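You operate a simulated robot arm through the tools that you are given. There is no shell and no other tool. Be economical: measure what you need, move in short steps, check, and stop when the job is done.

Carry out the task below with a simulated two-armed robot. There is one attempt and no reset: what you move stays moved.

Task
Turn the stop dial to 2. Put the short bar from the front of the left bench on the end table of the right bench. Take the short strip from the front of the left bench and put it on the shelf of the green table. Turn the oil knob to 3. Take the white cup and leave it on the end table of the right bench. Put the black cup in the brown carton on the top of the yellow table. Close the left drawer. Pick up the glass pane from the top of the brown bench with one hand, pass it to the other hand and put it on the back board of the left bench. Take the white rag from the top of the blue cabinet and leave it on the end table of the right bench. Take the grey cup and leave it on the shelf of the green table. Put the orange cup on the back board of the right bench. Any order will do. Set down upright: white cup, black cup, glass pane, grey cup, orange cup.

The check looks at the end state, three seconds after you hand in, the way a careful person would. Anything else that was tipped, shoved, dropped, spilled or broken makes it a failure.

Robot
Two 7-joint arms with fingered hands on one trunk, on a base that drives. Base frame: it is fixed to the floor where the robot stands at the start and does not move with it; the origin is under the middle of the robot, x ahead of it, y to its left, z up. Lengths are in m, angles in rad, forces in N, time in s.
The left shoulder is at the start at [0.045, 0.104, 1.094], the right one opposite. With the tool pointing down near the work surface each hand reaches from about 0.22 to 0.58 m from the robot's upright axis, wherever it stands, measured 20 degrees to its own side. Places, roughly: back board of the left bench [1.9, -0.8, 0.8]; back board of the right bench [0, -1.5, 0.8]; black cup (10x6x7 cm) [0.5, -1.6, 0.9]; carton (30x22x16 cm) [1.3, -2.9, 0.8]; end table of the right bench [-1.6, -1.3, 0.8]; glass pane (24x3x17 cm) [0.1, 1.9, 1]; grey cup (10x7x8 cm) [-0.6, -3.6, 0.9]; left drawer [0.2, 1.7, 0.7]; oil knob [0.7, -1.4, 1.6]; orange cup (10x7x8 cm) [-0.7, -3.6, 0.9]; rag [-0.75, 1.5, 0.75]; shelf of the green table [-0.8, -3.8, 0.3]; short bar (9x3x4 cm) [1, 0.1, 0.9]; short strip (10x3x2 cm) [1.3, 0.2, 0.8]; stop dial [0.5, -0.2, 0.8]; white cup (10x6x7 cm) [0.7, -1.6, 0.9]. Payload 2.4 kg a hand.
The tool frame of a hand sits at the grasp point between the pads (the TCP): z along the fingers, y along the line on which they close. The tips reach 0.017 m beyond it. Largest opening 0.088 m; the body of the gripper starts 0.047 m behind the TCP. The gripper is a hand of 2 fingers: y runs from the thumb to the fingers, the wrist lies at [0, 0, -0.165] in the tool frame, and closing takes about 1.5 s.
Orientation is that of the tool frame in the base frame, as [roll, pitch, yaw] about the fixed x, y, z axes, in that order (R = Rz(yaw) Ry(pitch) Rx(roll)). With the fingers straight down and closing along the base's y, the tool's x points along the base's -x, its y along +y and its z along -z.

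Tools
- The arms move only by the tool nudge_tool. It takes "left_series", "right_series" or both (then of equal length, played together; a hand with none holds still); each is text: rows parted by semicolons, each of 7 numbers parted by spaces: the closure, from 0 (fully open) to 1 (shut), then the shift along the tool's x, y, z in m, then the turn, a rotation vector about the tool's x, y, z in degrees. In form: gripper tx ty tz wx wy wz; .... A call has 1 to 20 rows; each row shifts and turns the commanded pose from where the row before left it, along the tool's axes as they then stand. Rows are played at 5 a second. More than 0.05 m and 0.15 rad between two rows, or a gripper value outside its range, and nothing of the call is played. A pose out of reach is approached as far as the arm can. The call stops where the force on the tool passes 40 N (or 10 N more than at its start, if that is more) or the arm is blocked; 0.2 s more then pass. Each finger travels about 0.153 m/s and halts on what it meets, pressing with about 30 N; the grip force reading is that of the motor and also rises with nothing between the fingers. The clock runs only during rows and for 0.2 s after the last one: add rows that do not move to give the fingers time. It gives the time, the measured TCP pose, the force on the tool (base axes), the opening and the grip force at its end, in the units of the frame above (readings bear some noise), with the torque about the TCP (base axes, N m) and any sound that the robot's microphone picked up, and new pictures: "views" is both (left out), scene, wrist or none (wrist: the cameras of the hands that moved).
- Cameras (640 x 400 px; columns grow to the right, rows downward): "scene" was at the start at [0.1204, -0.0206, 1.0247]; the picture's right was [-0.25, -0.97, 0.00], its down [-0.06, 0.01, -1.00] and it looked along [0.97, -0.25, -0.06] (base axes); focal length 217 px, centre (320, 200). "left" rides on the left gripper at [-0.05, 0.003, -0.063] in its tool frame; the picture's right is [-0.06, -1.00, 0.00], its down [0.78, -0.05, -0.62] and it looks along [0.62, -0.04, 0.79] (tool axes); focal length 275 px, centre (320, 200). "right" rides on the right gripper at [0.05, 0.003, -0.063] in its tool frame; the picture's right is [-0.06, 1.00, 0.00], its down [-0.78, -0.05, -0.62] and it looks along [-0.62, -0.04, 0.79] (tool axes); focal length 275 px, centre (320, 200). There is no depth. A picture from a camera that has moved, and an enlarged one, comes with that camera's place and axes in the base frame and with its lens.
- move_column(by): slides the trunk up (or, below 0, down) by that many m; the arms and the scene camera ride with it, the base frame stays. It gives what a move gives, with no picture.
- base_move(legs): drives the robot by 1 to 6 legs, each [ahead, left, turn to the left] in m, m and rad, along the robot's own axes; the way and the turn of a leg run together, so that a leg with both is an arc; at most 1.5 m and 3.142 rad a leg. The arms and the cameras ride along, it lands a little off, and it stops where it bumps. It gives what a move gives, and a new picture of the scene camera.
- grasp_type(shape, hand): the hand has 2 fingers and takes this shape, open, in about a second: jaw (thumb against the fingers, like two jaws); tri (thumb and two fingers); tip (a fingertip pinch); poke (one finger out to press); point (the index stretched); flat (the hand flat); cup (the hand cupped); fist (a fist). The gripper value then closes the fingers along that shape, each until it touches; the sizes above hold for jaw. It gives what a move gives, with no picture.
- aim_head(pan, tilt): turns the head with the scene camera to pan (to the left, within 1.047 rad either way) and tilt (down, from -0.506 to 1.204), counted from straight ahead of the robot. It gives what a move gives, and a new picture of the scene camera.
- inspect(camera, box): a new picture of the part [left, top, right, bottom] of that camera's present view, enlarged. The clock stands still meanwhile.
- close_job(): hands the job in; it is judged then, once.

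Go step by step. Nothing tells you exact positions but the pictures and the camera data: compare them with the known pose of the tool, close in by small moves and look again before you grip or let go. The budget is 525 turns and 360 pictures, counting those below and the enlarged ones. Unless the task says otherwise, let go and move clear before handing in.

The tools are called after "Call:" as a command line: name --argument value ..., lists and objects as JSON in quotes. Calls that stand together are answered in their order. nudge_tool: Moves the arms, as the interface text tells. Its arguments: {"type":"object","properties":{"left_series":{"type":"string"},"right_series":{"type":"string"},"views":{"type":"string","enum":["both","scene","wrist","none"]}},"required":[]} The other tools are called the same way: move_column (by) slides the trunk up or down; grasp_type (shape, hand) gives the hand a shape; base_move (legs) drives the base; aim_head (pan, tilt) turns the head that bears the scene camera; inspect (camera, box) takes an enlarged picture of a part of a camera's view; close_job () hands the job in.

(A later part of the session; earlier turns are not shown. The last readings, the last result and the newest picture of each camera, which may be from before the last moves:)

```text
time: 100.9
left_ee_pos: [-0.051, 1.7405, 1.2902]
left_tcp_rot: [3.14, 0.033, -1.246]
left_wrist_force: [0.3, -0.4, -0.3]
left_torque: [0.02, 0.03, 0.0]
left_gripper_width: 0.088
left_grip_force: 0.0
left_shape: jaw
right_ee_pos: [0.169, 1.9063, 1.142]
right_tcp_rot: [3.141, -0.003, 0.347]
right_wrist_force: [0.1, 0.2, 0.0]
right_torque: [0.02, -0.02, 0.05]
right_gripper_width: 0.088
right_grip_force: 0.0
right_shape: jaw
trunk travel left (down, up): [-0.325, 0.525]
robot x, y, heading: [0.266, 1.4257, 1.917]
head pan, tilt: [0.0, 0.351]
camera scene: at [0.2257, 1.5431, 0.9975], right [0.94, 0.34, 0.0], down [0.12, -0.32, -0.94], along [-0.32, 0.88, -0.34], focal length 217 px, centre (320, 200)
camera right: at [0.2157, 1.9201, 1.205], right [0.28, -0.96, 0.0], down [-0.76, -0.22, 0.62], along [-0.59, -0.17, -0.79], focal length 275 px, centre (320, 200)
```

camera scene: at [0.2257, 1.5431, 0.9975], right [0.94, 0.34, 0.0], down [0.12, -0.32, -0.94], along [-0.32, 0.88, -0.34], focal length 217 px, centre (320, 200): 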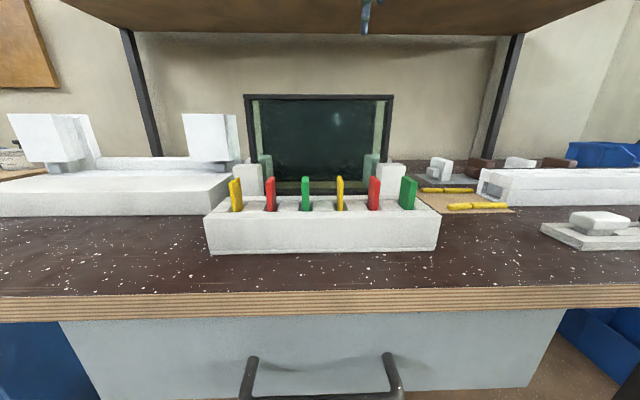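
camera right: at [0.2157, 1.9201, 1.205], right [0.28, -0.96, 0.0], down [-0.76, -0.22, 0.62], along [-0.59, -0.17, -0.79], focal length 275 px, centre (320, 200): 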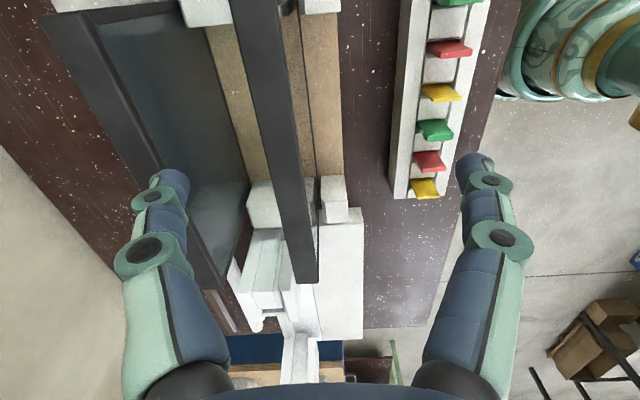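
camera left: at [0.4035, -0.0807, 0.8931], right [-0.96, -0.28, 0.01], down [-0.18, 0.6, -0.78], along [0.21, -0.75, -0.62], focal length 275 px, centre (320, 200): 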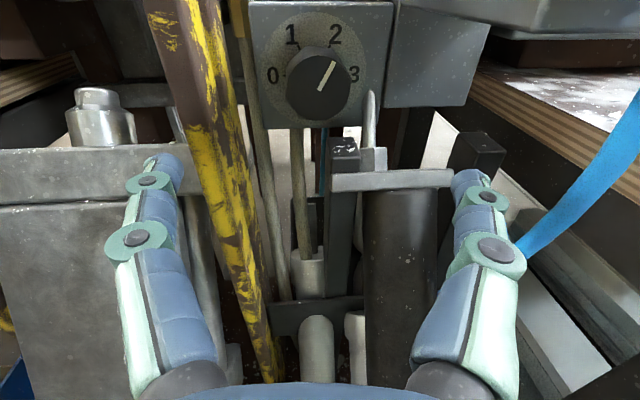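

I need to tell the glass pane from the dark board behind it; zooming in on both views.

Call:
inspect --camera "scene" --box '[230, 80, 410, 205]'

Call:
inspect --camera "right" --box '[40, 0, 400, 330]'

```text
3.20 times, centred on (320, 142) of scene
camera zoom: at [0.2257, 1.5431, 0.9975], right [0.94, 0.34, 0.0], down [0.12, -0.32, -0.94], along [-0.32, 0.88, -0.34], focal length 694 px, centre (320, 384)
```

zoom: 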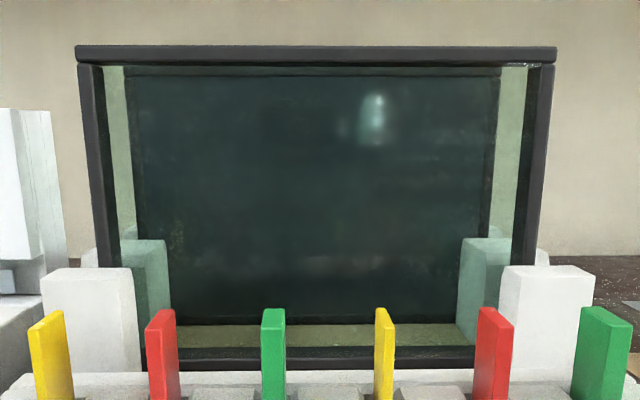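

```text
1.21 times, centred on (220, 165) of right
camera zoom: at [0.2157, 1.9201, 1.205], right [0.28, -0.96, 0.0], down [-0.76, -0.22, 0.62], along [-0.59, -0.17, -0.79], focal length 334 px, centre (441, 242)
```

zoom: 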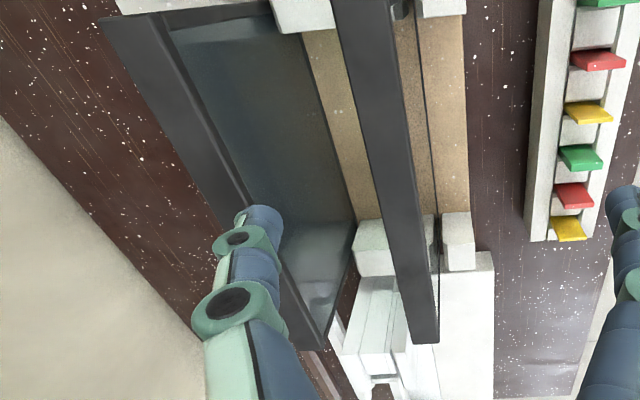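

The glass pane is the black-framed transparent one in front, top rail centred at about [0.091, 1.906, 1.037], standing between white blocks. I'll shift 2.6 cm back-wards onto it and descend partway.

Call:
nudge_tool --right_series "0 .002 -.026 0 0 0 0;0 0 0 .03 0 0 0;0 0 0 .03 0 0 0;0 0 0 0 0 0 0" --views "both"

```text
time: 101.9
left_ee_pos: [-0.0507, 1.7411, 1.2904]
left_tcp_rot: [-3.141, 0.033, -1.246]
left_wrist_force: [1.2, -0.7, 0.2]
left_torque: [-0.03, 0.01, 0.05]
left_gripper_width: 0.0883
left_grip_force: 0.0
left_shape: jaw
right_ee_pos: [0.1641, 1.9326, 1.0813]
right_tcp_rot: [3.14, -0.004, 0.348]
right_wrist_force: [0.3, -0.4, -0.2]
right_torque: [-0.03, 0.0, -0.03]
right_gripper_width: 0.0879
right_grip_force: 0.1
right_shape: jaw
trunk travel left (down, up): [-0.325, 0.525]
robot x, y, heading: [0.2699, 1.4253, 1.915]
head pan, tilt: [0.0, 0.351]
camera scene: at [0.2257, 1.543, 0.9975], right [0.94, 0.34, 0.0], down [0.12, -0.32, -0.94], along [-0.32, 0.88, -0.34], focal length 217 px, centre (320, 200)
camera right: at [0.2107, 1.946, 1.1438], right [0.28, -0.96, 0.0], down [-0.76, -0.22, 0.62], along [-0.59, -0.17, -0.79], focal length 275 px, centre (320, 200)
```

scene: 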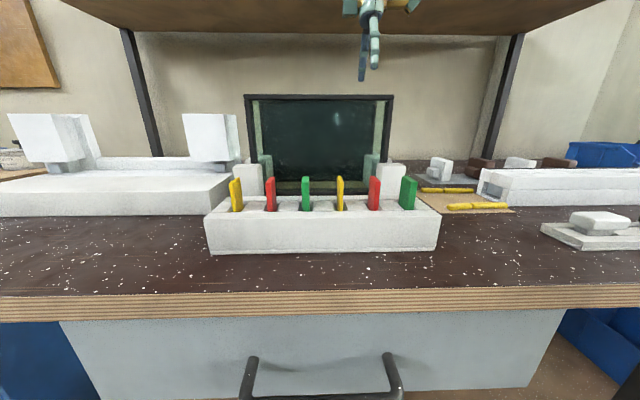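
right: 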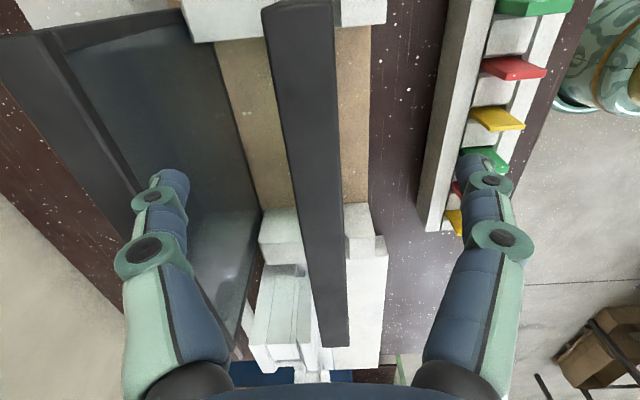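

The rail is centred between the fingers. I'll narrow the opening a bit, descend 6 cm and grip.

Call:
nudge_tool --right_series ".4 0 -.003 0 0 0 0;.4 0 0 .02 0 0 0;.4 0 0 .02 0 0 0;.4 0 0 .018 0 0 0;1 0 0 0 0 0 0;1 0 0 0 0 0 0;1 0 0 0 0 0 0;1 0 0 0 0 0 0" --views "both"

```text
time: 103.7
left_ee_pos: [-0.0501, 1.7403, 1.2899]
left_tcp_rot: [3.141, 0.033, -1.247]
left_wrist_force: [0.5, -0.2, -0.1]
left_torque: [0.0, 0.0, -0.01]
left_gripper_width: 0.088
left_grip_force: 0.1
left_shape: jaw
right_ee_pos: [0.1627, 1.9345, 1.0206]
right_tcp_rot: [3.138, -0.001, 0.346]
right_wrist_force: [-0.3, -0.4, 0.4]
right_torque: [0.03, 0.0, 0.02]
right_gripper_width: 0.0186
right_grip_force: 30.1
right_shape: jaw
trunk travel left (down, up): [-0.325, 0.525]
robot x, y, heading: [0.2719, 1.4234, 1.913]
head pan, tilt: [0.0, 0.351]
camera scene: at [0.2257, 1.5433, 0.9974], right [0.94, 0.34, 0.0], down [0.12, -0.32, -0.94], along [-0.32, 0.88, -0.34], focal length 217 px, centre (320, 200)
camera right: at [0.2086, 1.9486, 1.0838], right [0.28, -0.96, 0.0], down [-0.76, -0.22, 0.62], along [-0.59, -0.17, -0.79], focal length 275 px, centre (320, 200)
```

scene: 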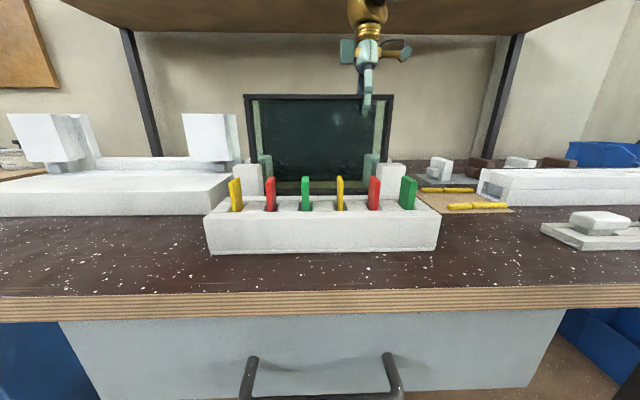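
right: 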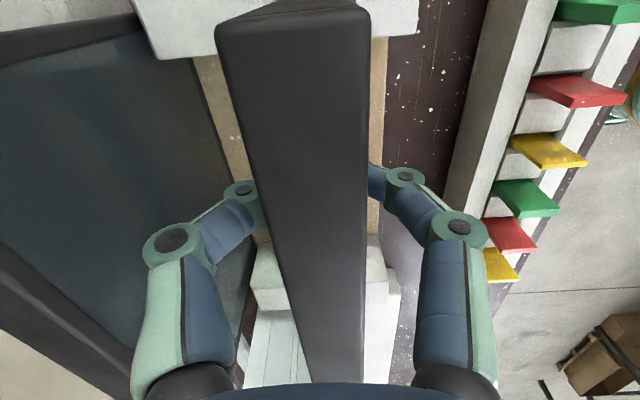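

Gripped. Lifting gently by 4 cm to check it comes free and stays level.

Call:
nudge_tool --right_series "1 0 0 -.01 0 0 0;1 0 0 -.015 0 0 0;1 0 0 -.015 0 0 0;1 0 0 0 0 0 0" --views "scene"

```text
time: 104.7
left_ee_pos: [-0.0517, 1.7416, 1.2903]
left_tcp_rot: [-3.142, 0.033, -1.247]
left_wrist_force: [1.1, 0.9, 0.6]
left_torque: [-0.02, 0.01, -0.01]
left_gripper_width: 0.0879
left_grip_force: 0.0
left_shape: jaw
right_ee_pos: [0.1594, 1.9351, 1.0608]
right_tcp_rot: [3.14, 0.0, 0.347]
right_wrist_force: [-0.3, -0.3, -4.7]
right_torque: [0.02, -0.01, -0.01]
right_gripper_width: 0.0184
right_grip_force: 30.5
right_shape: jaw
trunk travel left (down, up): [-0.325, 0.525]
robot x, y, heading: [0.2681, 1.425, 1.915]
head pan, tilt: [0.0, 0.351]
camera scene: at [0.2257, 1.5433, 0.9974], right [0.94, 0.34, 0.0], down [0.12, -0.32, -0.94], along [-0.32, 0.88, -0.34], focal length 217 px, centre (320, 200)
```

scene: 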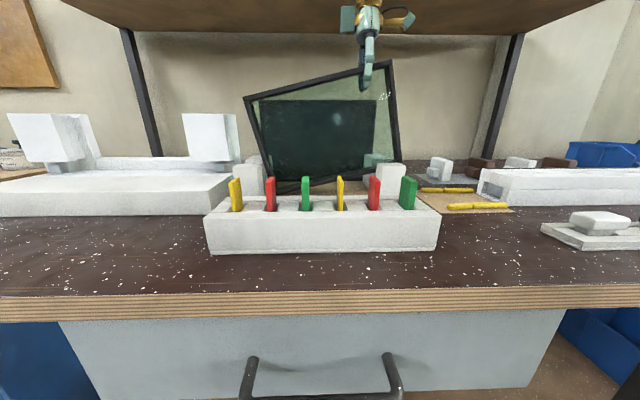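

The pane sags because I'm off-centre. I'll set it back, regrip at the centre of the rail and lift again.

Call:
nudge_tool --right_series "1 0 0 .015 0 0 0;1 0 0 .015 0 0 0;1 0 0 .01 0 0 0;1 0 0 0 0 0 0;.4 0 0 0 0 0 0;.4 0 0 0 0 0 0;.4 0 0 0 0 0 0" --views "scene"

```text
time: 106.3
left_ee_pos: [-0.0509, 1.7399, 1.29]
left_tcp_rot: [-3.142, 0.034, -1.247]
left_wrist_force: [0.1, -0.7, 0.3]
left_torque: [0.0, 0.01, 0.0]
left_gripper_width: 0.0878
left_grip_force: 0.0
left_shape: jaw
right_ee_pos: [0.1603, 1.9345, 1.0189]
right_tcp_rot: [3.14, -0.001, 0.348]
right_wrist_force: [0.2, -0.4, 0.2]
right_torque: [0.02, 0.01, 0.01]
right_gripper_width: 0.0523
right_grip_force: 0.1
right_shape: jaw
trunk travel left (down, up): [-0.325, 0.525]
robot x, y, heading: [0.2711, 1.4208, 1.915]
head pan, tilt: [0.0, 0.351]
camera scene: at [0.2258, 1.5431, 0.9975], right [0.94, 0.34, 0.0], down [0.12, -0.32, -0.94], along [-0.32, 0.88, -0.34], focal length 217 px, centre (320, 200)
```

scene: 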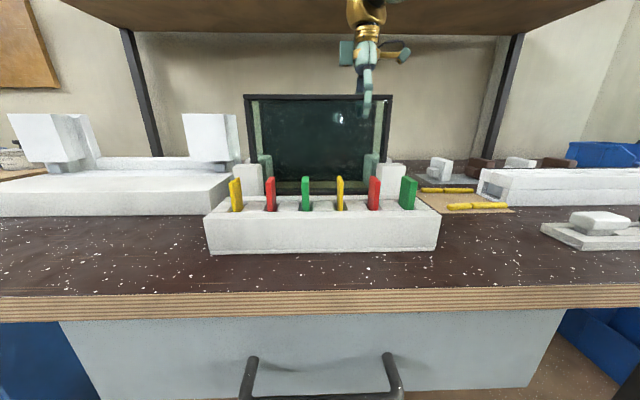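

Call:
nudge_tool --right_series ".4 -.03 0 0 0 0 0;.4 -.03 0 0 0 0 0;1 0 0 0 0 0 0;1 0 0 0 0 0 0;1 0 0 0 0 0 0;1 0 0 0 0 0 0;1 0 0 -.01 0 0 0;1 0 0 -.015 0 0 0;1 0 0 -.02 0 0 0;1 0 0 0 0 0 0" --views "scene"

```text
time: 108.5
left_ee_pos: [-0.0505, 1.7415, 1.2908]
left_tcp_rot: [-3.141, 0.031, -1.245]
left_wrist_force: [0.4, -1.0, 0.3]
left_torque: [0.0, 0.0, -0.04]
left_gripper_width: 0.088
left_grip_force: 0.0
left_shape: jaw
right_ee_pos: [0.1038, 1.9167, 1.0671]
right_tcp_rot: [3.138, -0.003, 0.347]
right_wrist_force: [0.5, -0.5, -6.1]
right_torque: [0.02, -0.02, 0.0]
right_gripper_width: 0.0178
right_grip_force: 29.9
right_shape: jaw
trunk travel left (down, up): [-0.325, 0.525]
robot x, y, heading: [0.2679, 1.4199, 1.917]
head pan, tilt: [0.0, 0.351]
camera scene: at [0.2256, 1.5434, 0.9974], right [0.94, 0.34, 0.0], down [0.12, -0.32, -0.94], along [-0.32, 0.88, -0.34], focal length 217 px, centre (320, 200)
```

scene: 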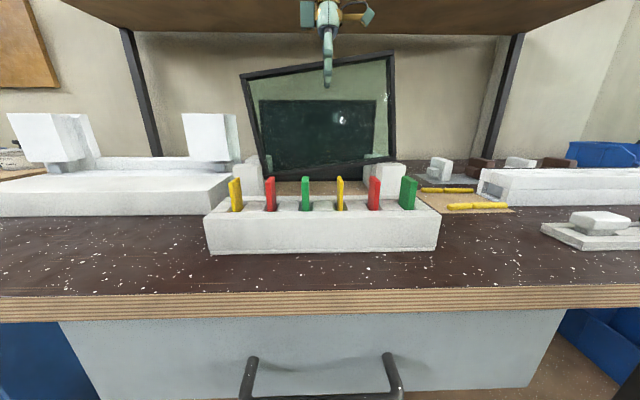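

The grip acts like a hinge, so some sag is natural and manageable. I'll lift higher and pull the pane toward the robot for the hand-over.

Call:
nudge_tool --right_series "1 0 0 -.025 0 0 0;1 0 0 -.025 0 0 0;1 0 0 -.025 0 0 0;1 0 0 -.025 0 0 0;1 0 .02 0 0 0 0;1 0 .025 0 0 0 0;1 0 .025 0 0 0 0;1 0 .025 0 0 0 0;1 0 .025 0 0 0 0;1 0 0 0 0 0 0" --views "scene"

```text
time: 110.7
left_ee_pos: [-0.0501, 1.7418, 1.2902]
left_tcp_rot: [3.141, 0.033, -1.247]
left_wrist_force: [0.5, 0.1, -0.3]
left_torque: [0.0, -0.02, 0.02]
left_gripper_width: 0.0881
left_grip_force: 0.1
left_shape: jaw
right_ee_pos: [0.1606, 1.7816, 1.1461]
right_tcp_rot: [3.141, -0.002, 0.346]
right_wrist_force: [-0.1, 0.0, -6.9]
right_torque: [0.04, -0.01, 0.04]
right_gripper_width: 0.0184
right_grip_force: 29.7
right_shape: jaw
right hand out of reach, approached as far as the arm can: row 2, 3, 4
trunk travel left (down, up): [-0.325, 0.525]
robot x, y, heading: [0.2697, 1.4196, 1.913]
head pan, tilt: [0.0, 0.351]
camera scene: at [0.2258, 1.5433, 0.9974], right [0.94, 0.34, 0.0], down [0.12, -0.32, -0.94], along [-0.32, 0.88, -0.34], focal length 217 px, centre (320, 200)
```

scene: 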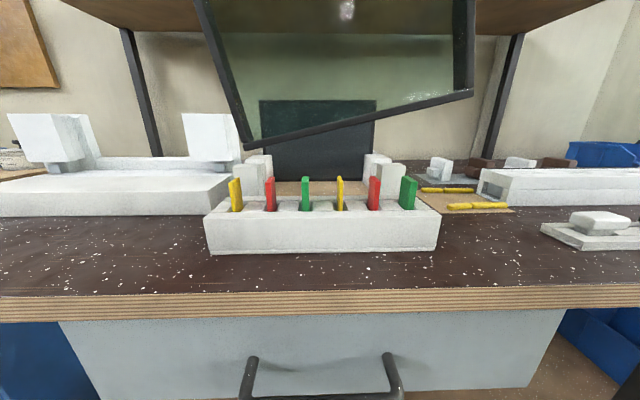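

The pane is clear. I'll back the base away from the bench for room, and tilt the head up to see the top rail.

Call:
base_move --legs '[[-0.35, 0, 0]]'

Call:
aim_head --pan 0.0 --tilt -0.2

```text
time: 113.0
left_ee_pos: [0.0687, 1.4093, 1.2911]
left_tcp_rot: [-3.14, 0.033, -1.251]
left_wrist_force: [0.2, 0.2, 0.3]
left_torque: [0.02, -0.03, -0.02]
left_gripper_width: 0.0877
left_grip_force: 0.1
left_shape: jaw
right_ee_pos: [0.2808, 1.4495, 1.1456]
right_tcp_rot: [3.138, -0.002, 0.342]
right_wrist_force: [0.1, -0.1, -7.1]
right_torque: [0.01, 0.0, 0.0]
right_gripper_width: 0.0184
right_grip_force: 30.3
right_shape: jaw
trunk travel left (down, up): [-0.325, 0.525]
robot x, y, heading: [0.3857, 1.0901, 1.912]
head pan, tilt: [0.0, 0.351]
camera scene: at [0.3452, 1.2103, 0.9975], right [0.94, 0.33, 0.0], down [0.12, -0.32, -0.94], along [-0.31, 0.89, -0.34], focal length 217 px, centre (320, 200)
```

scene: 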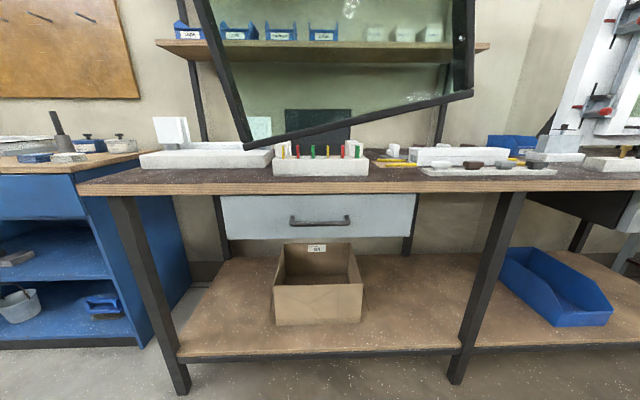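

```text
time: 114.0
left_ee_pos: [0.0691, 1.4092, 1.2909]
left_tcp_rot: [-3.141, 0.034, -1.249]
left_wrist_force: [0.3, -0.4, 0.7]
left_torque: [-0.01, 0.0, 0.0]
left_gripper_width: 0.0879
left_grip_force: 0.1
left_shape: jaw
right_ee_pos: [0.2793, 1.4492, 1.1466]
right_tcp_rot: [3.141, -0.003, 0.342]
right_wrist_force: [0.4, 0.6, -6.3]
right_torque: [0.04, 0.0, -0.02]
right_gripper_width: 0.0183
right_grip_force: 29.6
right_shape: jaw
trunk travel left (down, up): [-0.325, 0.525]
robot x, y, heading: [0.3867, 1.0862, 1.914]
head pan, tilt: [0.0, -0.201]
camera scene: at [0.3483, 1.2013, 1.0473], right [0.94, 0.33, 0.0], down [-0.07, 0.19, -0.98], along [-0.33, 0.92, 0.2], focal length 217 px, centre (320, 200)
```

scene: 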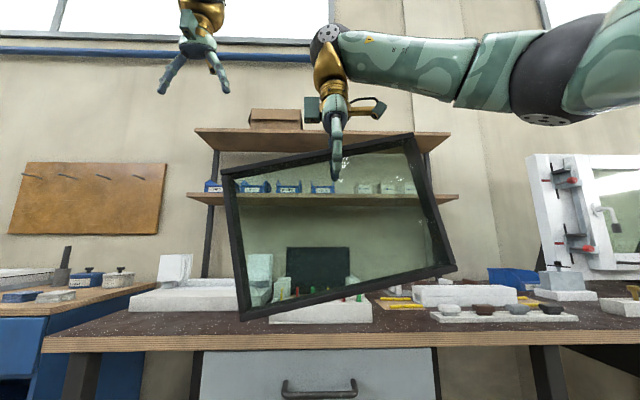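

Good view of the tilted pane. I'll yaw the left hand 90° and lean it 35° outward so it can take the top rail just left of the right hand.

Call:
nudge_tool --left_series "0 0 0 0 0 0 -8.2;0 0 0 0 0 0 -8.2;0 0 0 0 0 0 -8.2;0 0 0 0 0 0 -8.2;0 0 0 0 0 0 -8.2;0 0 0 0 0 0 -8.2;0 0 0 0 0 0 -8.2;0 0 0 0 0 0 -8.2;0 0 0 0 0 0 -8.2;0 0 0 0 0 0 -8.2;0 0 0 0 0 0 -8;0 0 0 0 0 7 0;0 0 0 0 0 7 0;0 0 0 0 0 7 0;0 0 0 0 0 7 0;0 0 0 0 0 7 0;0 0 0 0 0 0 0" --views "both"

```text
time: 117.6
left_ee_pos: [0.0739, 1.4033, 1.2756]
left_tcp_rot: [-3.097, -0.612, 0.298]
left_wrist_force: [-1.0, -0.5, 0.1]
left_torque: [-0.05, -0.03, -0.02]
left_gripper_width: 0.0876
left_grip_force: 0.1
left_shape: jaw
left hand out of reach, approached as far as the arm can: row 12, 13, 14, 15, 16
right_ee_pos: [0.2798, 1.4478, 1.1456]
right_tcp_rot: [3.139, -0.001, 0.341]
right_wrist_force: [-0.9, -0.2, -7.0]
right_torque: [0.0, -0.05, 0.01]
right_gripper_width: 0.018
right_grip_force: 29.9
right_shape: jaw
trunk travel left (down, up): [-0.325, 0.525]
robot x, y, heading: [0.3873, 1.0925, 1.913]
head pan, tilt: [0.0, -0.201]
camera scene: at [0.3483, 1.2013, 1.0473], right [0.94, 0.33, 0.0], down [-0.07, 0.19, -0.98], along [-0.33, 0.92, 0.2], focal length 217 px, centre (320, 200)
camera left: at [0.0014, 1.3752, 1.297], right [-0.37, 0.93, 0.0], down [0.27, 0.1, 0.96], along [0.89, 0.35, -0.29], focal length 275 px, centre (320, 200)
```

scene: 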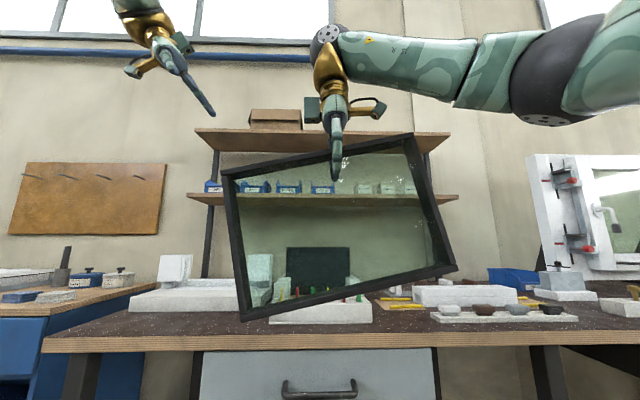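
left: 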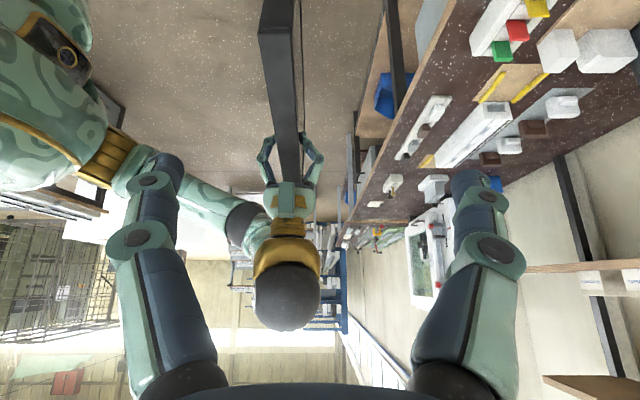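

Call:
nudge_tool --left_series "0 .0125 .007 .03 0 0 0;0 .0125 .007 .03 0 0 0;0 .013 .007 .032 0 0 0;0 .013 .006 .032 0 0 0;0 0 0 0 0 0 0;0 0 0 0 0 0 0" --views "both"

```text
time: 119.0
left_ee_pos: [0.178, 1.4183, 1.2057]
left_tcp_rot: [-3.102, -0.611, 0.3]
left_wrist_force: [0.1, 0.2, -0.2]
left_torque: [0.0, 0.0, 0.02]
left_gripper_width: 0.0879
left_grip_force: 0.1
left_shape: jaw
left hand out of reach, approached as far as the arm can: row 4
right_ee_pos: [0.2807, 1.4496, 1.1457]
right_tcp_rot: [3.138, -0.001, 0.34]
right_wrist_force: [-0.5, 0.3, -5.8]
right_torque: [-0.01, -0.05, 0.02]
right_gripper_width: 0.0182
right_grip_force: 29.7
right_shape: jaw
trunk travel left (down, up): [-0.325, 0.525]
robot x, y, heading: [0.3901, 1.0914, 1.913]
head pan, tilt: [0.0, -0.201]
camera scene: at [0.3483, 1.2013, 1.0473], right [0.94, 0.33, 0.0], down [-0.07, 0.19, -0.98], along [-0.33, 0.92, 0.2], focal length 217 px, centre (320, 200)
camera left: at [0.105, 1.3906, 1.228], right [-0.36, 0.93, 0.0], down [0.27, 0.11, 0.96], along [0.89, 0.35, -0.29], focal length 275 px, centre (320, 200)
```

scene: 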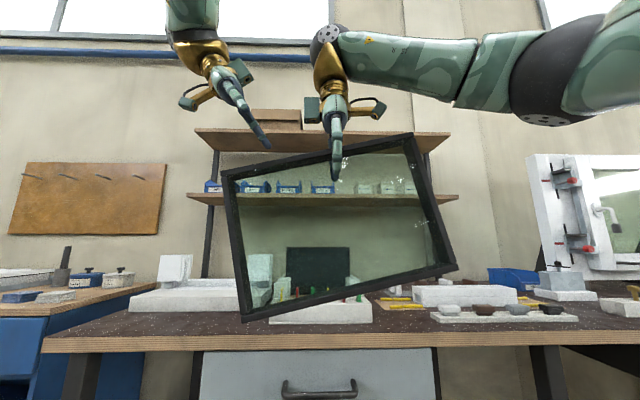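
left: 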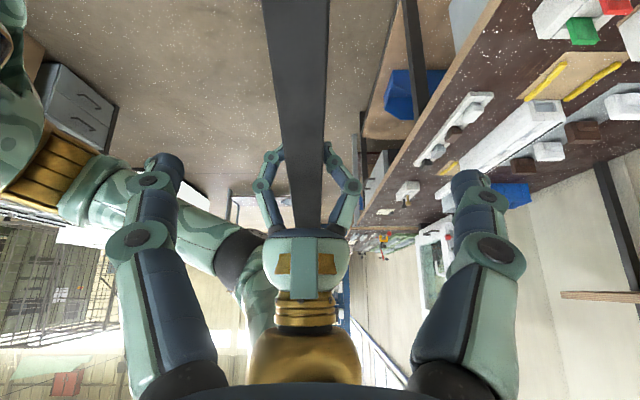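

Aligned. Advancing the left hand onto the rail and closing.

Call:
nudge_tool --left_series "0 .002 .003 .03 0 0 0;0 .002 .002 .03 0 0 0;0 .002 .002 .028 0 0 0;0 0 0 0 0 0 0" --views "both"

```text
time: 120.0
left_ee_pos: [0.1648, 1.4432, 1.1593]
left_tcp_rot: [-3.101, -0.611, 0.299]
left_wrist_force: [-0.1, -0.9, 0.0]
left_torque: [0.01, 0.01, -0.01]
left_gripper_width: 0.0877
left_grip_force: 0.0
left_shape: jaw
left hand out of reach, approached as far as the arm can: row 1, 2, 3
right_ee_pos: [0.2815, 1.4489, 1.1464]
right_tcp_rot: [3.14, -0.003, 0.342]
right_wrist_force: [0.4, -0.2, -6.0]
right_torque: [0.03, 0.01, 0.0]
right_gripper_width: 0.0181
right_grip_force: 29.7
right_shape: jaw
trunk travel left (down, up): [-0.325, 0.525]
robot x, y, heading: [0.3887, 1.0893, 1.91]
head pan, tilt: [0.0, -0.201]
camera scene: at [0.3484, 1.2013, 1.0473], right [0.94, 0.33, 0.0], down [-0.07, 0.19, -0.98], along [-0.33, 0.92, 0.2], focal length 217 px, centre (320, 200)
camera left: at [0.0937, 1.4142, 1.1812], right [-0.36, 0.93, 0.0], down [0.27, 0.11, 0.96], along [0.89, 0.35, -0.29], focal length 275 px, centre (320, 200)
```

scene: 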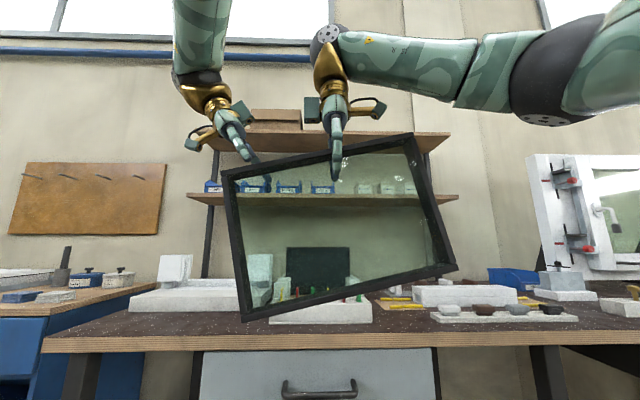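
left: 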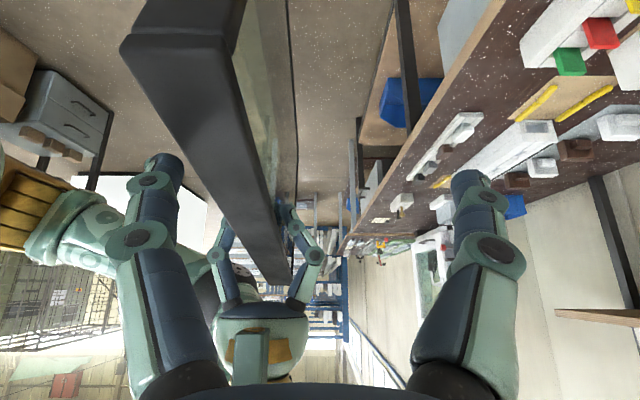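

The left arm is cramped so near the body. I'll back it off, push the pane 10 cm forward and 5 cm left with the right hand, then retry.

Call:
nudge_tool --left_series "0 0 0 -.03 0 0 0;0 0 0 -.03 0 0 0;0 0 0 -.03 0 0 0;0 0 -.025 0 0 0 0;0 0 -.025 0 0 0 0;0 0 -.025 0 0 0 0;0 0 -.025 0 0 0 0;0 0 0 0 0 0 0;0 0 0 0 0 0 0" --right_series "1 0 0 0 0 0 0;1 0 0 0 0 0 0;1 0 0 0 0 0 0;1 0 -.025 0 0 0 0;1 0 -.025 0 0 0 0;1 0 -.025 0 0 0 0;1 0 -.025 0 0 0 0;1 -.02 0 0 0 0 0;1 -.02 0 0 0 0 0" --views "both"

```text
time: 122.0
left_ee_pos: [0.0931, 1.5029, 1.2224]
left_tcp_rot: [-3.1, -0.611, 0.299]
left_wrist_force: [0.2, 0.4, -0.7]
left_torque: [-0.01, -0.01, -0.01]
left_gripper_width: 0.0878
left_grip_force: 0.0
left_shape: jaw
left hand out of reach, approached as far as the arm can: row 6, 7
right_ee_pos: [0.2082, 1.5278, 1.1479]
right_tcp_rot: [3.141, -0.004, 0.341]
right_wrist_force: [0.4, 0.0, -6.1]
right_torque: [-0.03, 0.01, -0.01]
right_gripper_width: 0.0178
right_grip_force: 30.3
right_shape: jaw
trunk travel left (down, up): [-0.325, 0.525]
robot x, y, heading: [0.3866, 1.0884, 1.91]
head pan, tilt: [0.0, -0.201]
camera scene: at [0.348, 1.2011, 1.0473], right [0.94, 0.33, 0.0], down [-0.07, 0.19, -0.98], along [-0.33, 0.92, 0.2], focal length 217 px, centre (320, 200)
camera right: at [0.2555, 1.5419, 1.2099], right [0.28, -0.96, 0.0], down [-0.76, -0.22, 0.62], along [-0.59, -0.17, -0.79], focal length 275 px, centre (320, 200)
camera left: at [0.0226, 1.4745, 1.244], right [-0.36, 0.93, 0.0], down [0.27, 0.11, 0.96], along [0.89, 0.35, -0.29], focal length 275 px, centre (320, 200)
```

scene: 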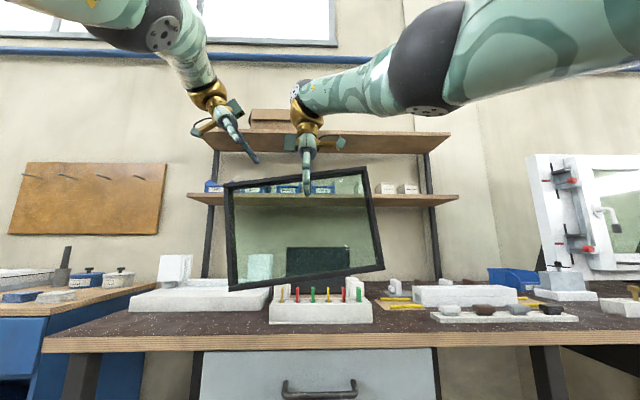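
right: 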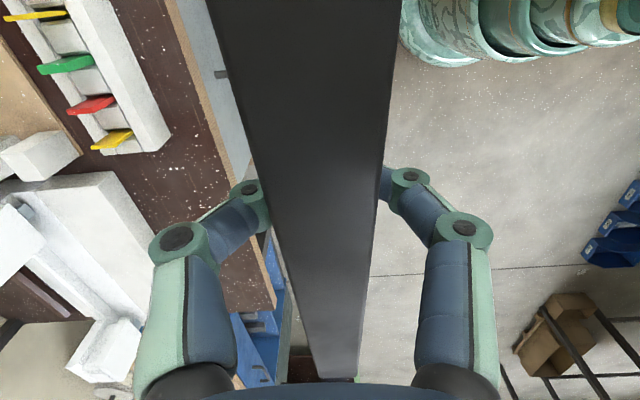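
left: 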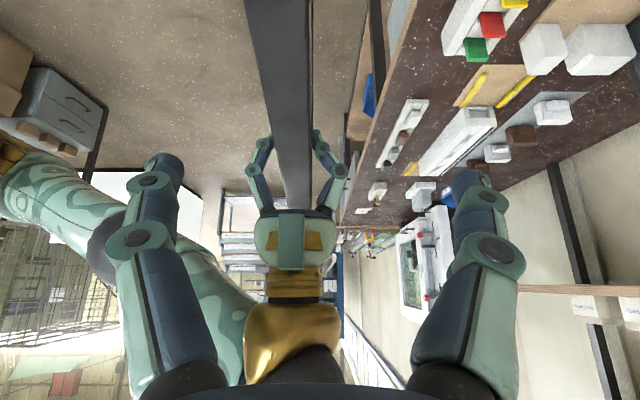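

Call:
nudge_tool --left_series "0 .003 .006 .025 0 0 0;0 .003 .006 .025 0 0 0;0 .002 .005 .025 0 0 0;0 0 0 .03 0 0 0;0 0 0 0 0 0 0" --views "both"

```text
time: 123.2
left_ee_pos: [0.1615, 1.511, 1.1397]
left_tcp_rot: [-3.101, -0.61, 0.298]
left_wrist_force: [0.1, 0.6, -0.1]
left_torque: [-0.02, -0.01, -0.03]
left_gripper_width: 0.0881
left_grip_force: 0.1
left_shape: jaw
right_ee_pos: [0.2082, 1.5288, 1.1475]
right_tcp_rot: [3.139, -0.001, 0.343]
right_wrist_force: [0.7, -0.3, -6.5]
right_torque: [0.05, 0.04, 0.02]
right_gripper_width: 0.018
right_grip_force: 30.3
right_shape: jaw
trunk travel left (down, up): [-0.325, 0.525]
robot x, y, heading: [0.3867, 1.0919, 1.91]
head pan, tilt: [0.0, -0.201]
camera scene: at [0.3483, 1.2013, 1.0473], right [0.94, 0.33, 0.0], down [-0.07, 0.19, -0.98], along [-0.33, 0.92, 0.2], focal length 217 px, centre (320, 200)
camera left: at [0.0899, 1.483, 1.1605], right [-0.36, 0.93, 0.0], down [0.27, 0.11, 0.96], along [0.89, 0.35, -0.29], focal length 275 px, centre (320, 200)
```

scene: 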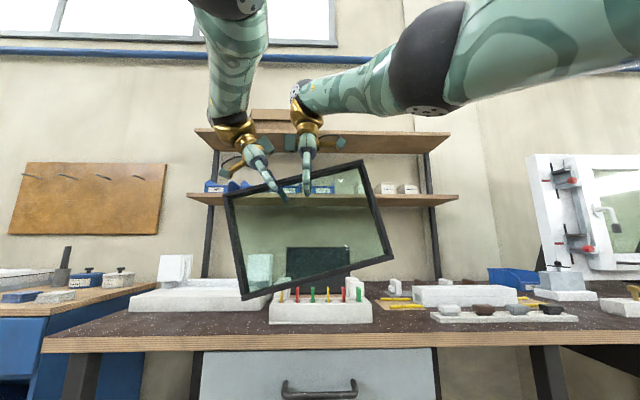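
left: 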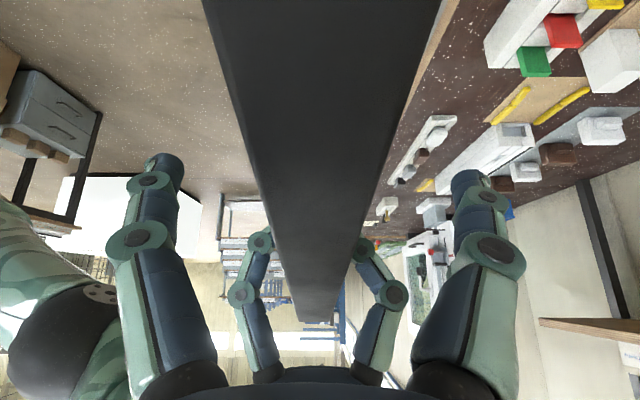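

The left fingers straddle the rail. Closing the left hand.

Call:
nudge_tool --left_series "1 0 0 0 0 0 0;1 0 0 0 0 0 0;1 0 0 0 0 0 0;1 0 0 0 0 0 0;1 0 0 0 0 0 0;1 0 0 0 0 0 0" --views "both"

```text
time: 124.6
left_ee_pos: [0.1612, 1.5114, 1.1397]
left_tcp_rot: [-3.102, -0.61, 0.297]
left_wrist_force: [1.7, 0.9, -0.6]
left_torque: [0.0, -0.02, 0.04]
left_gripper_width: 0.0178
left_grip_force: 29.6
left_shape: jaw
right_ee_pos: [0.2082, 1.5277, 1.148]
right_tcp_rot: [3.138, -0.003, 0.343]
right_wrist_force: [-0.9, 0.1, -6.4]
right_torque: [0.01, 0.02, 0.01]
right_gripper_width: 0.0181
right_grip_force: 30.2
right_shape: jaw
trunk travel left (down, up): [-0.325, 0.525]
robot x, y, heading: [0.3896, 1.0914, 1.916]
head pan, tilt: [0.0, -0.201]
camera scene: at [0.3483, 1.2014, 1.0473], right [0.94, 0.33, 0.0], down [-0.07, 0.19, -0.98], along [-0.33, 0.92, 0.2], focal length 217 px, centre (320, 200)
camera left: at [0.0897, 1.483, 1.1606], right [-0.36, 0.93, 0.0], down [0.27, 0.11, 0.96], along [0.89, 0.35, -0.29], focal length 275 px, centre (320, 200)
```

scene: 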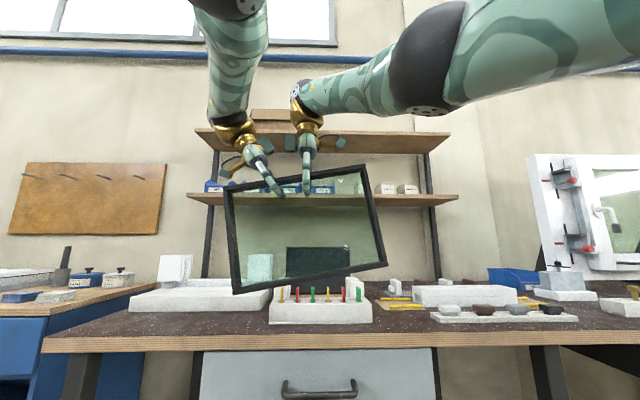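
left: 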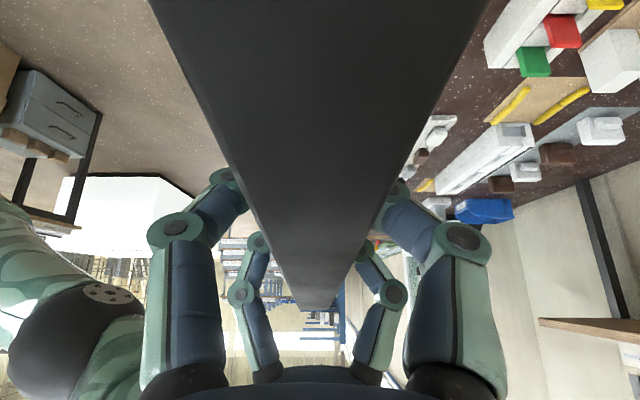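

Both hands hold the rail, left near its centre. Now I release the right hand and lift it away.

Call:
nudge_tool --right_series "0 0 0 0 0 0 0;0 0 0 0 0 0 0;0 0 0 0 0 0 0;0 0 0 -.03 0 0 0;0 0 0 -.03 0 0 0;0 .03 0 0 0 0 0;0 .03 0 0 0 0 0;0 .03 0 0 0 0 0;0 0 0 0 0 0 0" --left_series "1 0 0 0 0 0 0;1 0 0 0 0 0 0;1 0 0 0 0 0 0;1 0 0 0 0 0 0;1 0 0 0 0 0 0;1 0 0 0 0 0 0;1 0 0 0 0 0 0;1 0 0 0 0 0 0;1 0 0 0 0 0 0" --views "both"

```text
time: 126.6
left_ee_pos: [0.1615, 1.5094, 1.1386]
left_tcp_rot: [-3.103, -0.61, 0.299]
left_wrist_force: [-0.8, -0.6, -0.8]
left_torque: [-0.07, 0.19, -0.01]
left_gripper_width: 0.0183
left_grip_force: 29.9
left_shape: jaw
right_ee_pos: [0.3058, 1.5237, 1.1916]
right_tcp_rot: [3.139, -0.002, 0.343]
right_wrist_force: [-0.4, -0.4, -1.0]
right_torque: [0.01, -0.01, -0.01]
right_gripper_width: 0.0882
right_grip_force: 0.1
right_shape: jaw
right hand out of reach, approached as far as the arm can: row 4, 5
trunk travel left (down, up): [-0.325, 0.525]
robot x, y, heading: [0.3848, 1.092, 1.913]
head pan, tilt: [0.0, -0.201]
camera scene: at [0.3483, 1.2014, 1.0473], right [0.94, 0.33, 0.0], down [-0.07, 0.19, -0.98], along [-0.33, 0.92, 0.2], focal length 217 px, centre (320, 200)
camera right: at [0.3533, 1.5376, 1.2541], right [0.28, -0.96, 0.0], down [-0.76, -0.22, 0.62], along [-0.59, -0.17, -0.79], focal length 275 px, centre (320, 200)
camera left: at [0.0897, 1.483, 1.1606], right [-0.36, 0.93, 0.0], down [0.27, 0.11, 0.96], along [0.89, 0.35, -0.29], focal length 275 px, centre (320, 200)
```

scene: 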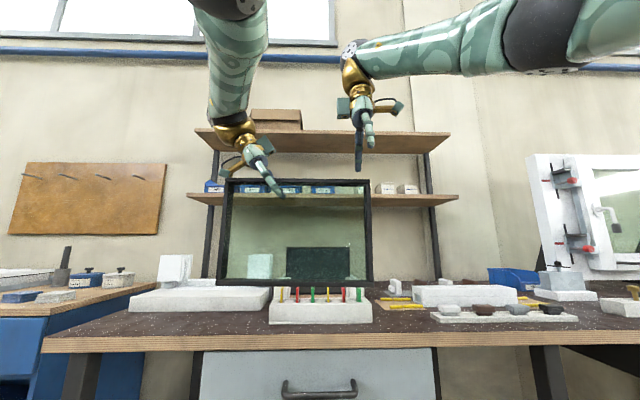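
right: 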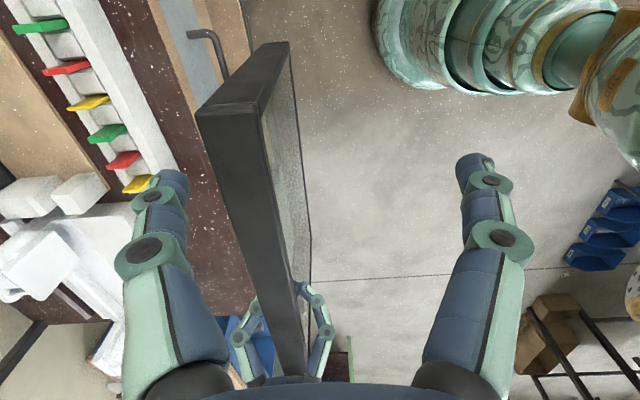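
left: 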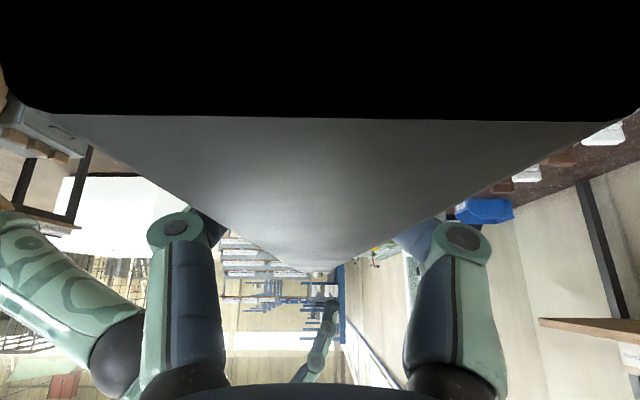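

The pane is now level in the left hand alone. I'll back off, turn along the aisle and look for a route to the back of the left bench.

Call:
base_move --legs '[[-0.2, 0, 0], [0, 0, -1.58]]'

Call:
aim_head --pan -0.3 --tilt 0.1

```text
time: 132.0
left_ee_pos: [0.8719, 1.1359, 1.139]
left_tcp_rot: [-3.102, -0.612, -1.249]
left_wrist_force: [-0.4, -0.6, -0.1]
left_torque: [0.21, 0.08, 0.0]
left_gripper_width: 0.0178
left_grip_force: 29.5
left_shape: jaw
right_ee_pos: [0.8883, 0.99, 1.1914]
right_tcp_rot: [3.14, -0.001, -1.207]
right_wrist_force: [1.0, -0.4, 0.6]
right_torque: [0.03, -0.03, 0.01]
right_gripper_width: 0.0882
right_grip_force: 0.1
right_shape: jaw
trunk travel left (down, up): [-0.325, 0.525]
robot x, y, heading: [0.458, 0.8971, 0.36]
head pan, tilt: [0.0, -0.201]
camera scene: at [0.5637, 0.9428, 1.0473], right [0.35, -0.94, 0.0], down [0.19, 0.07, -0.98], along [0.92, 0.35, 0.2], focal length 217 px, centre (320, 200)
```

scene: 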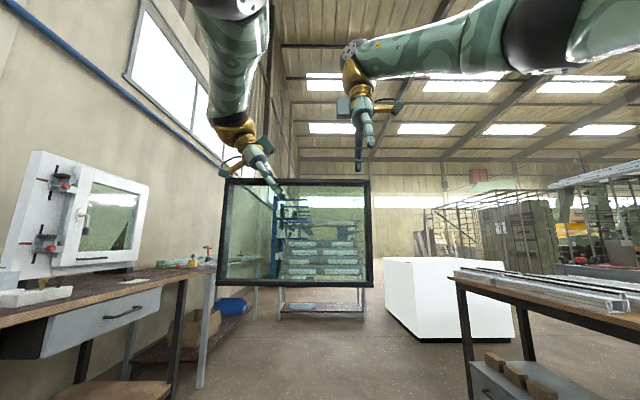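

```text
time: 132.8
left_ee_pos: [0.8723, 1.1351, 1.1387]
left_tcp_rot: [-3.103, -0.611, -1.25]
left_wrist_force: [0.0, 0.2, -0.3]
left_torque: [0.22, 0.08, -0.04]
left_gripper_width: 0.0178
left_grip_force: 30.1
left_shape: jaw
right_ee_pos: [0.8871, 0.9908, 1.192]
right_tcp_rot: [3.139, -0.001, -1.207]
right_wrist_force: [-0.3, -0.4, -0.2]
right_torque: [-0.03, -0.04, 0.01]
right_gripper_width: 0.0879
right_grip_force: 0.1
right_shape: jaw
trunk travel left (down, up): [-0.325, 0.525]
robot x, y, heading: [0.4523, 0.8989, 0.356]
head pan, tilt: [-0.3, 0.099]
camera scene: at [0.5777, 0.9191, 1.0209], right [0.06, -1.0, 0.0], down [-0.1, -0.01, -1.0], along [0.99, 0.06, -0.1], focal length 217 px, centre (320, 200)
```

scene: 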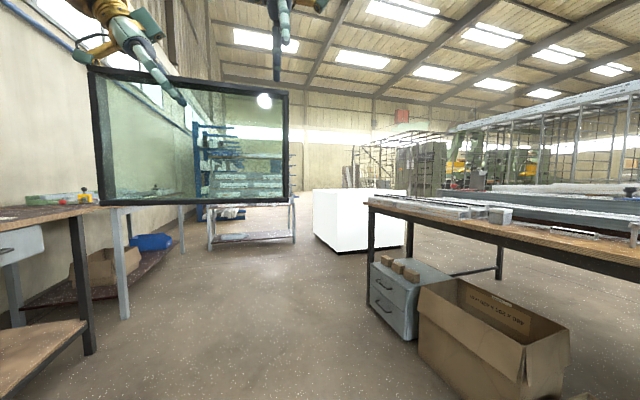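

The aisle is free: the left bench ends near [2.2, 0.65] and a white box stands past it. I'll drive to about [2.6, 1.25] and turn to face along the bench's end.

Call:
base_move --legs '[[0, 0, -0.19], [1.45, 0, 0], [0.7, 0, 0], [0, 0, -1.3]]'

Call:
aim_head --pan -0.4 --tilt 0.15

```text
time: 147.4
left_ee_pos: [2.8133, 0.7878, 1.1375]
left_tcp_rot: [-3.104, -0.61, -2.813]
left_wrist_force: [0.3, -0.3, 0.2]
left_torque: [0.09, -0.23, 0.0]
left_gripper_width: 0.0182
left_grip_force: 30.0
left_shape: jaw
right_ee_pos: [2.6701, 0.7708, 1.1913]
right_tcp_rot: [3.141, -0.001, -2.769]
right_wrist_force: [-0.1, 0.7, -0.2]
right_torque: [0.0, 0.01, -0.04]
right_gripper_width: 0.0878
right_grip_force: 0.1
right_shape: jaw
trunk travel left (down, up): [-0.325, 0.525]
robot x, y, heading: [2.5773, 1.2062, -1.199]
head pan, tilt: [-0.3, 0.099]
camera scene: at [2.5935, 1.0819, 1.0208], right [-1.0, -0.07, 0.0], down [-0.01, 0.1, -0.99], along [0.07, -0.99, -0.1], focal length 217 px, centre (320, 200)
```

scene: 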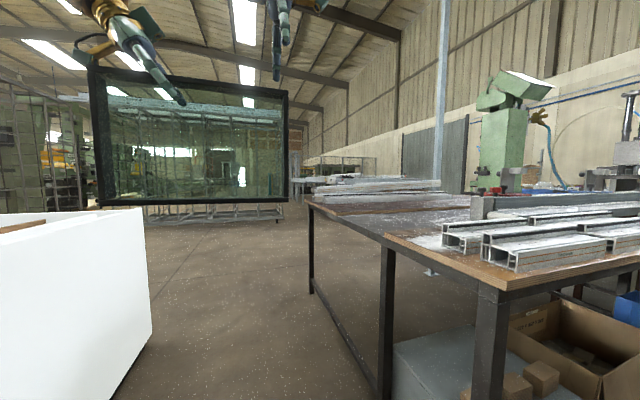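

```text
time: 148.1
left_ee_pos: [2.8134, 0.7885, 1.1394]
left_tcp_rot: [-3.105, -0.611, -2.814]
left_wrist_force: [0.1, -0.1, 0.6]
left_torque: [0.08, -0.17, 0.02]
left_gripper_width: 0.018
left_grip_force: 30.4
left_shape: jaw
right_ee_pos: [2.6703, 0.7711, 1.1914]
right_tcp_rot: [3.14, -0.003, -2.768]
right_wrist_force: [0.8, -0.5, -0.2]
right_torque: [0.0, 0.02, -0.03]
right_gripper_width: 0.0879
right_grip_force: 0.1
right_shape: jaw
trunk travel left (down, up): [-0.325, 0.525]
robot x, y, heading: [2.5753, 1.2022, -1.199]
head pan, tilt: [-0.4, 0.15]
camera scene: at [2.5844, 1.081, 1.0162], right [-1.0, 0.03, 0.0], down [0.0, 0.15, -0.99], along [-0.03, -0.99, -0.15], focal length 217 px, centre (320, 200)
```

scene: 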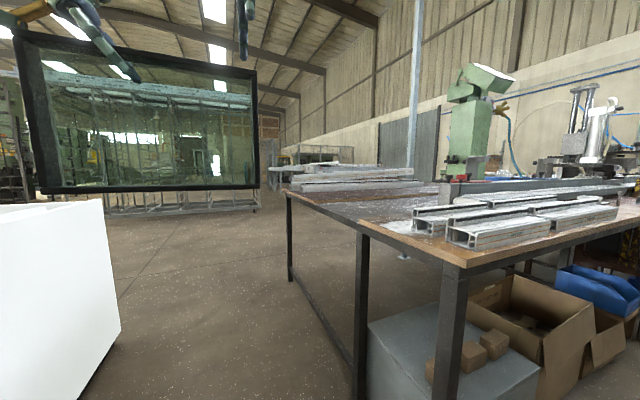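

The passage between bench end and white box is wide enough. I'll drive through to the rear of the left bench.

Call:
base_move --legs '[[0, 0, 0.075], [1.33, 0, 0], [0, 0, -0.56], [1.3, 0, 0]]'

Call:
aim_head --pan -0.9 --tilt 0.2

```text
time: 162.9
left_ee_pos: [3.0015, -1.7833, 1.1396]
left_tcp_rot: [-3.103, -0.61, 2.976]
left_wrist_force: [-0.6, 0.4, 0.2]
left_torque: [-0.01, -0.21, 0.01]
left_gripper_width: 0.0181
left_grip_force: 29.9
left_shape: jaw
right_ee_pos: [2.8674, -1.7287, 1.1908]
right_tcp_rot: [3.137, -0.002, 3.018]
right_wrist_force: [0.6, 0.5, 0.0]
right_torque: [0.02, 0.01, 0.01]
right_gripper_width: 0.088
right_grip_force: 0.1
right_shape: jaw
trunk travel left (down, up): [-0.325, 0.525]
robot x, y, heading: [2.9868, -1.3011, -1.692]
head pan, tilt: [-0.4, 0.15]
camera scene: at [2.9379, -1.4159, 1.0161], right [-0.87, 0.5, 0.0], down [0.07, 0.13, -0.99], along [-0.49, -0.86, -0.15], focal length 217 px, centre (320, 200)
```

scene: 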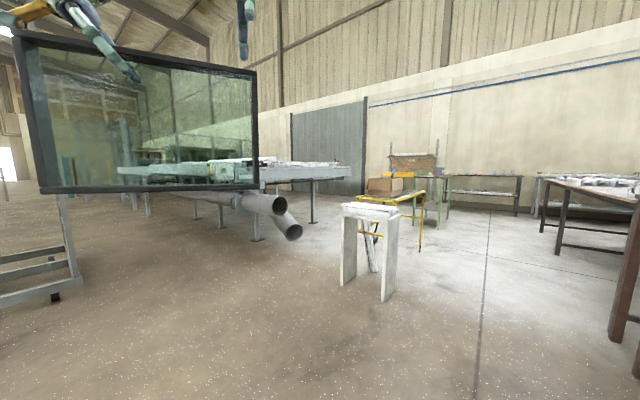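

```text
time: 163.8
left_ee_pos: [3.001, -1.7822, 1.1382]
left_tcp_rot: [-3.104, -0.61, 2.977]
left_wrist_force: [0.1, 0.7, 0.1]
left_torque: [-0.04, -0.19, -0.02]
left_gripper_width: 0.0182
left_grip_force: 30.0
left_shape: jaw
right_ee_pos: [2.8669, -1.7313, 1.1908]
right_tcp_rot: [3.138, -0.002, 3.019]
right_wrist_force: [-0.1, 0.7, 0.8]
right_torque: [0.02, -0.01, -0.03]
right_gripper_width: 0.088
right_grip_force: 0.1
right_shape: jaw
trunk travel left (down, up): [-0.325, 0.525]
robot x, y, heading: [2.9838, -1.3059, -1.698]
head pan, tilt: [-0.901, 0.201]
camera scene: at [2.9308, -1.4119, 1.0101], right [-0.82, 0.57, 0.0], down [0.12, 0.18, -0.98], along [-0.56, -0.8, -0.21], focal length 217 px, centre (320, 200)
```

scene: 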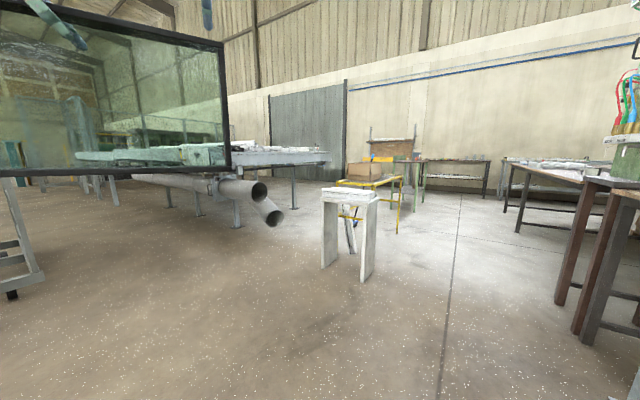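

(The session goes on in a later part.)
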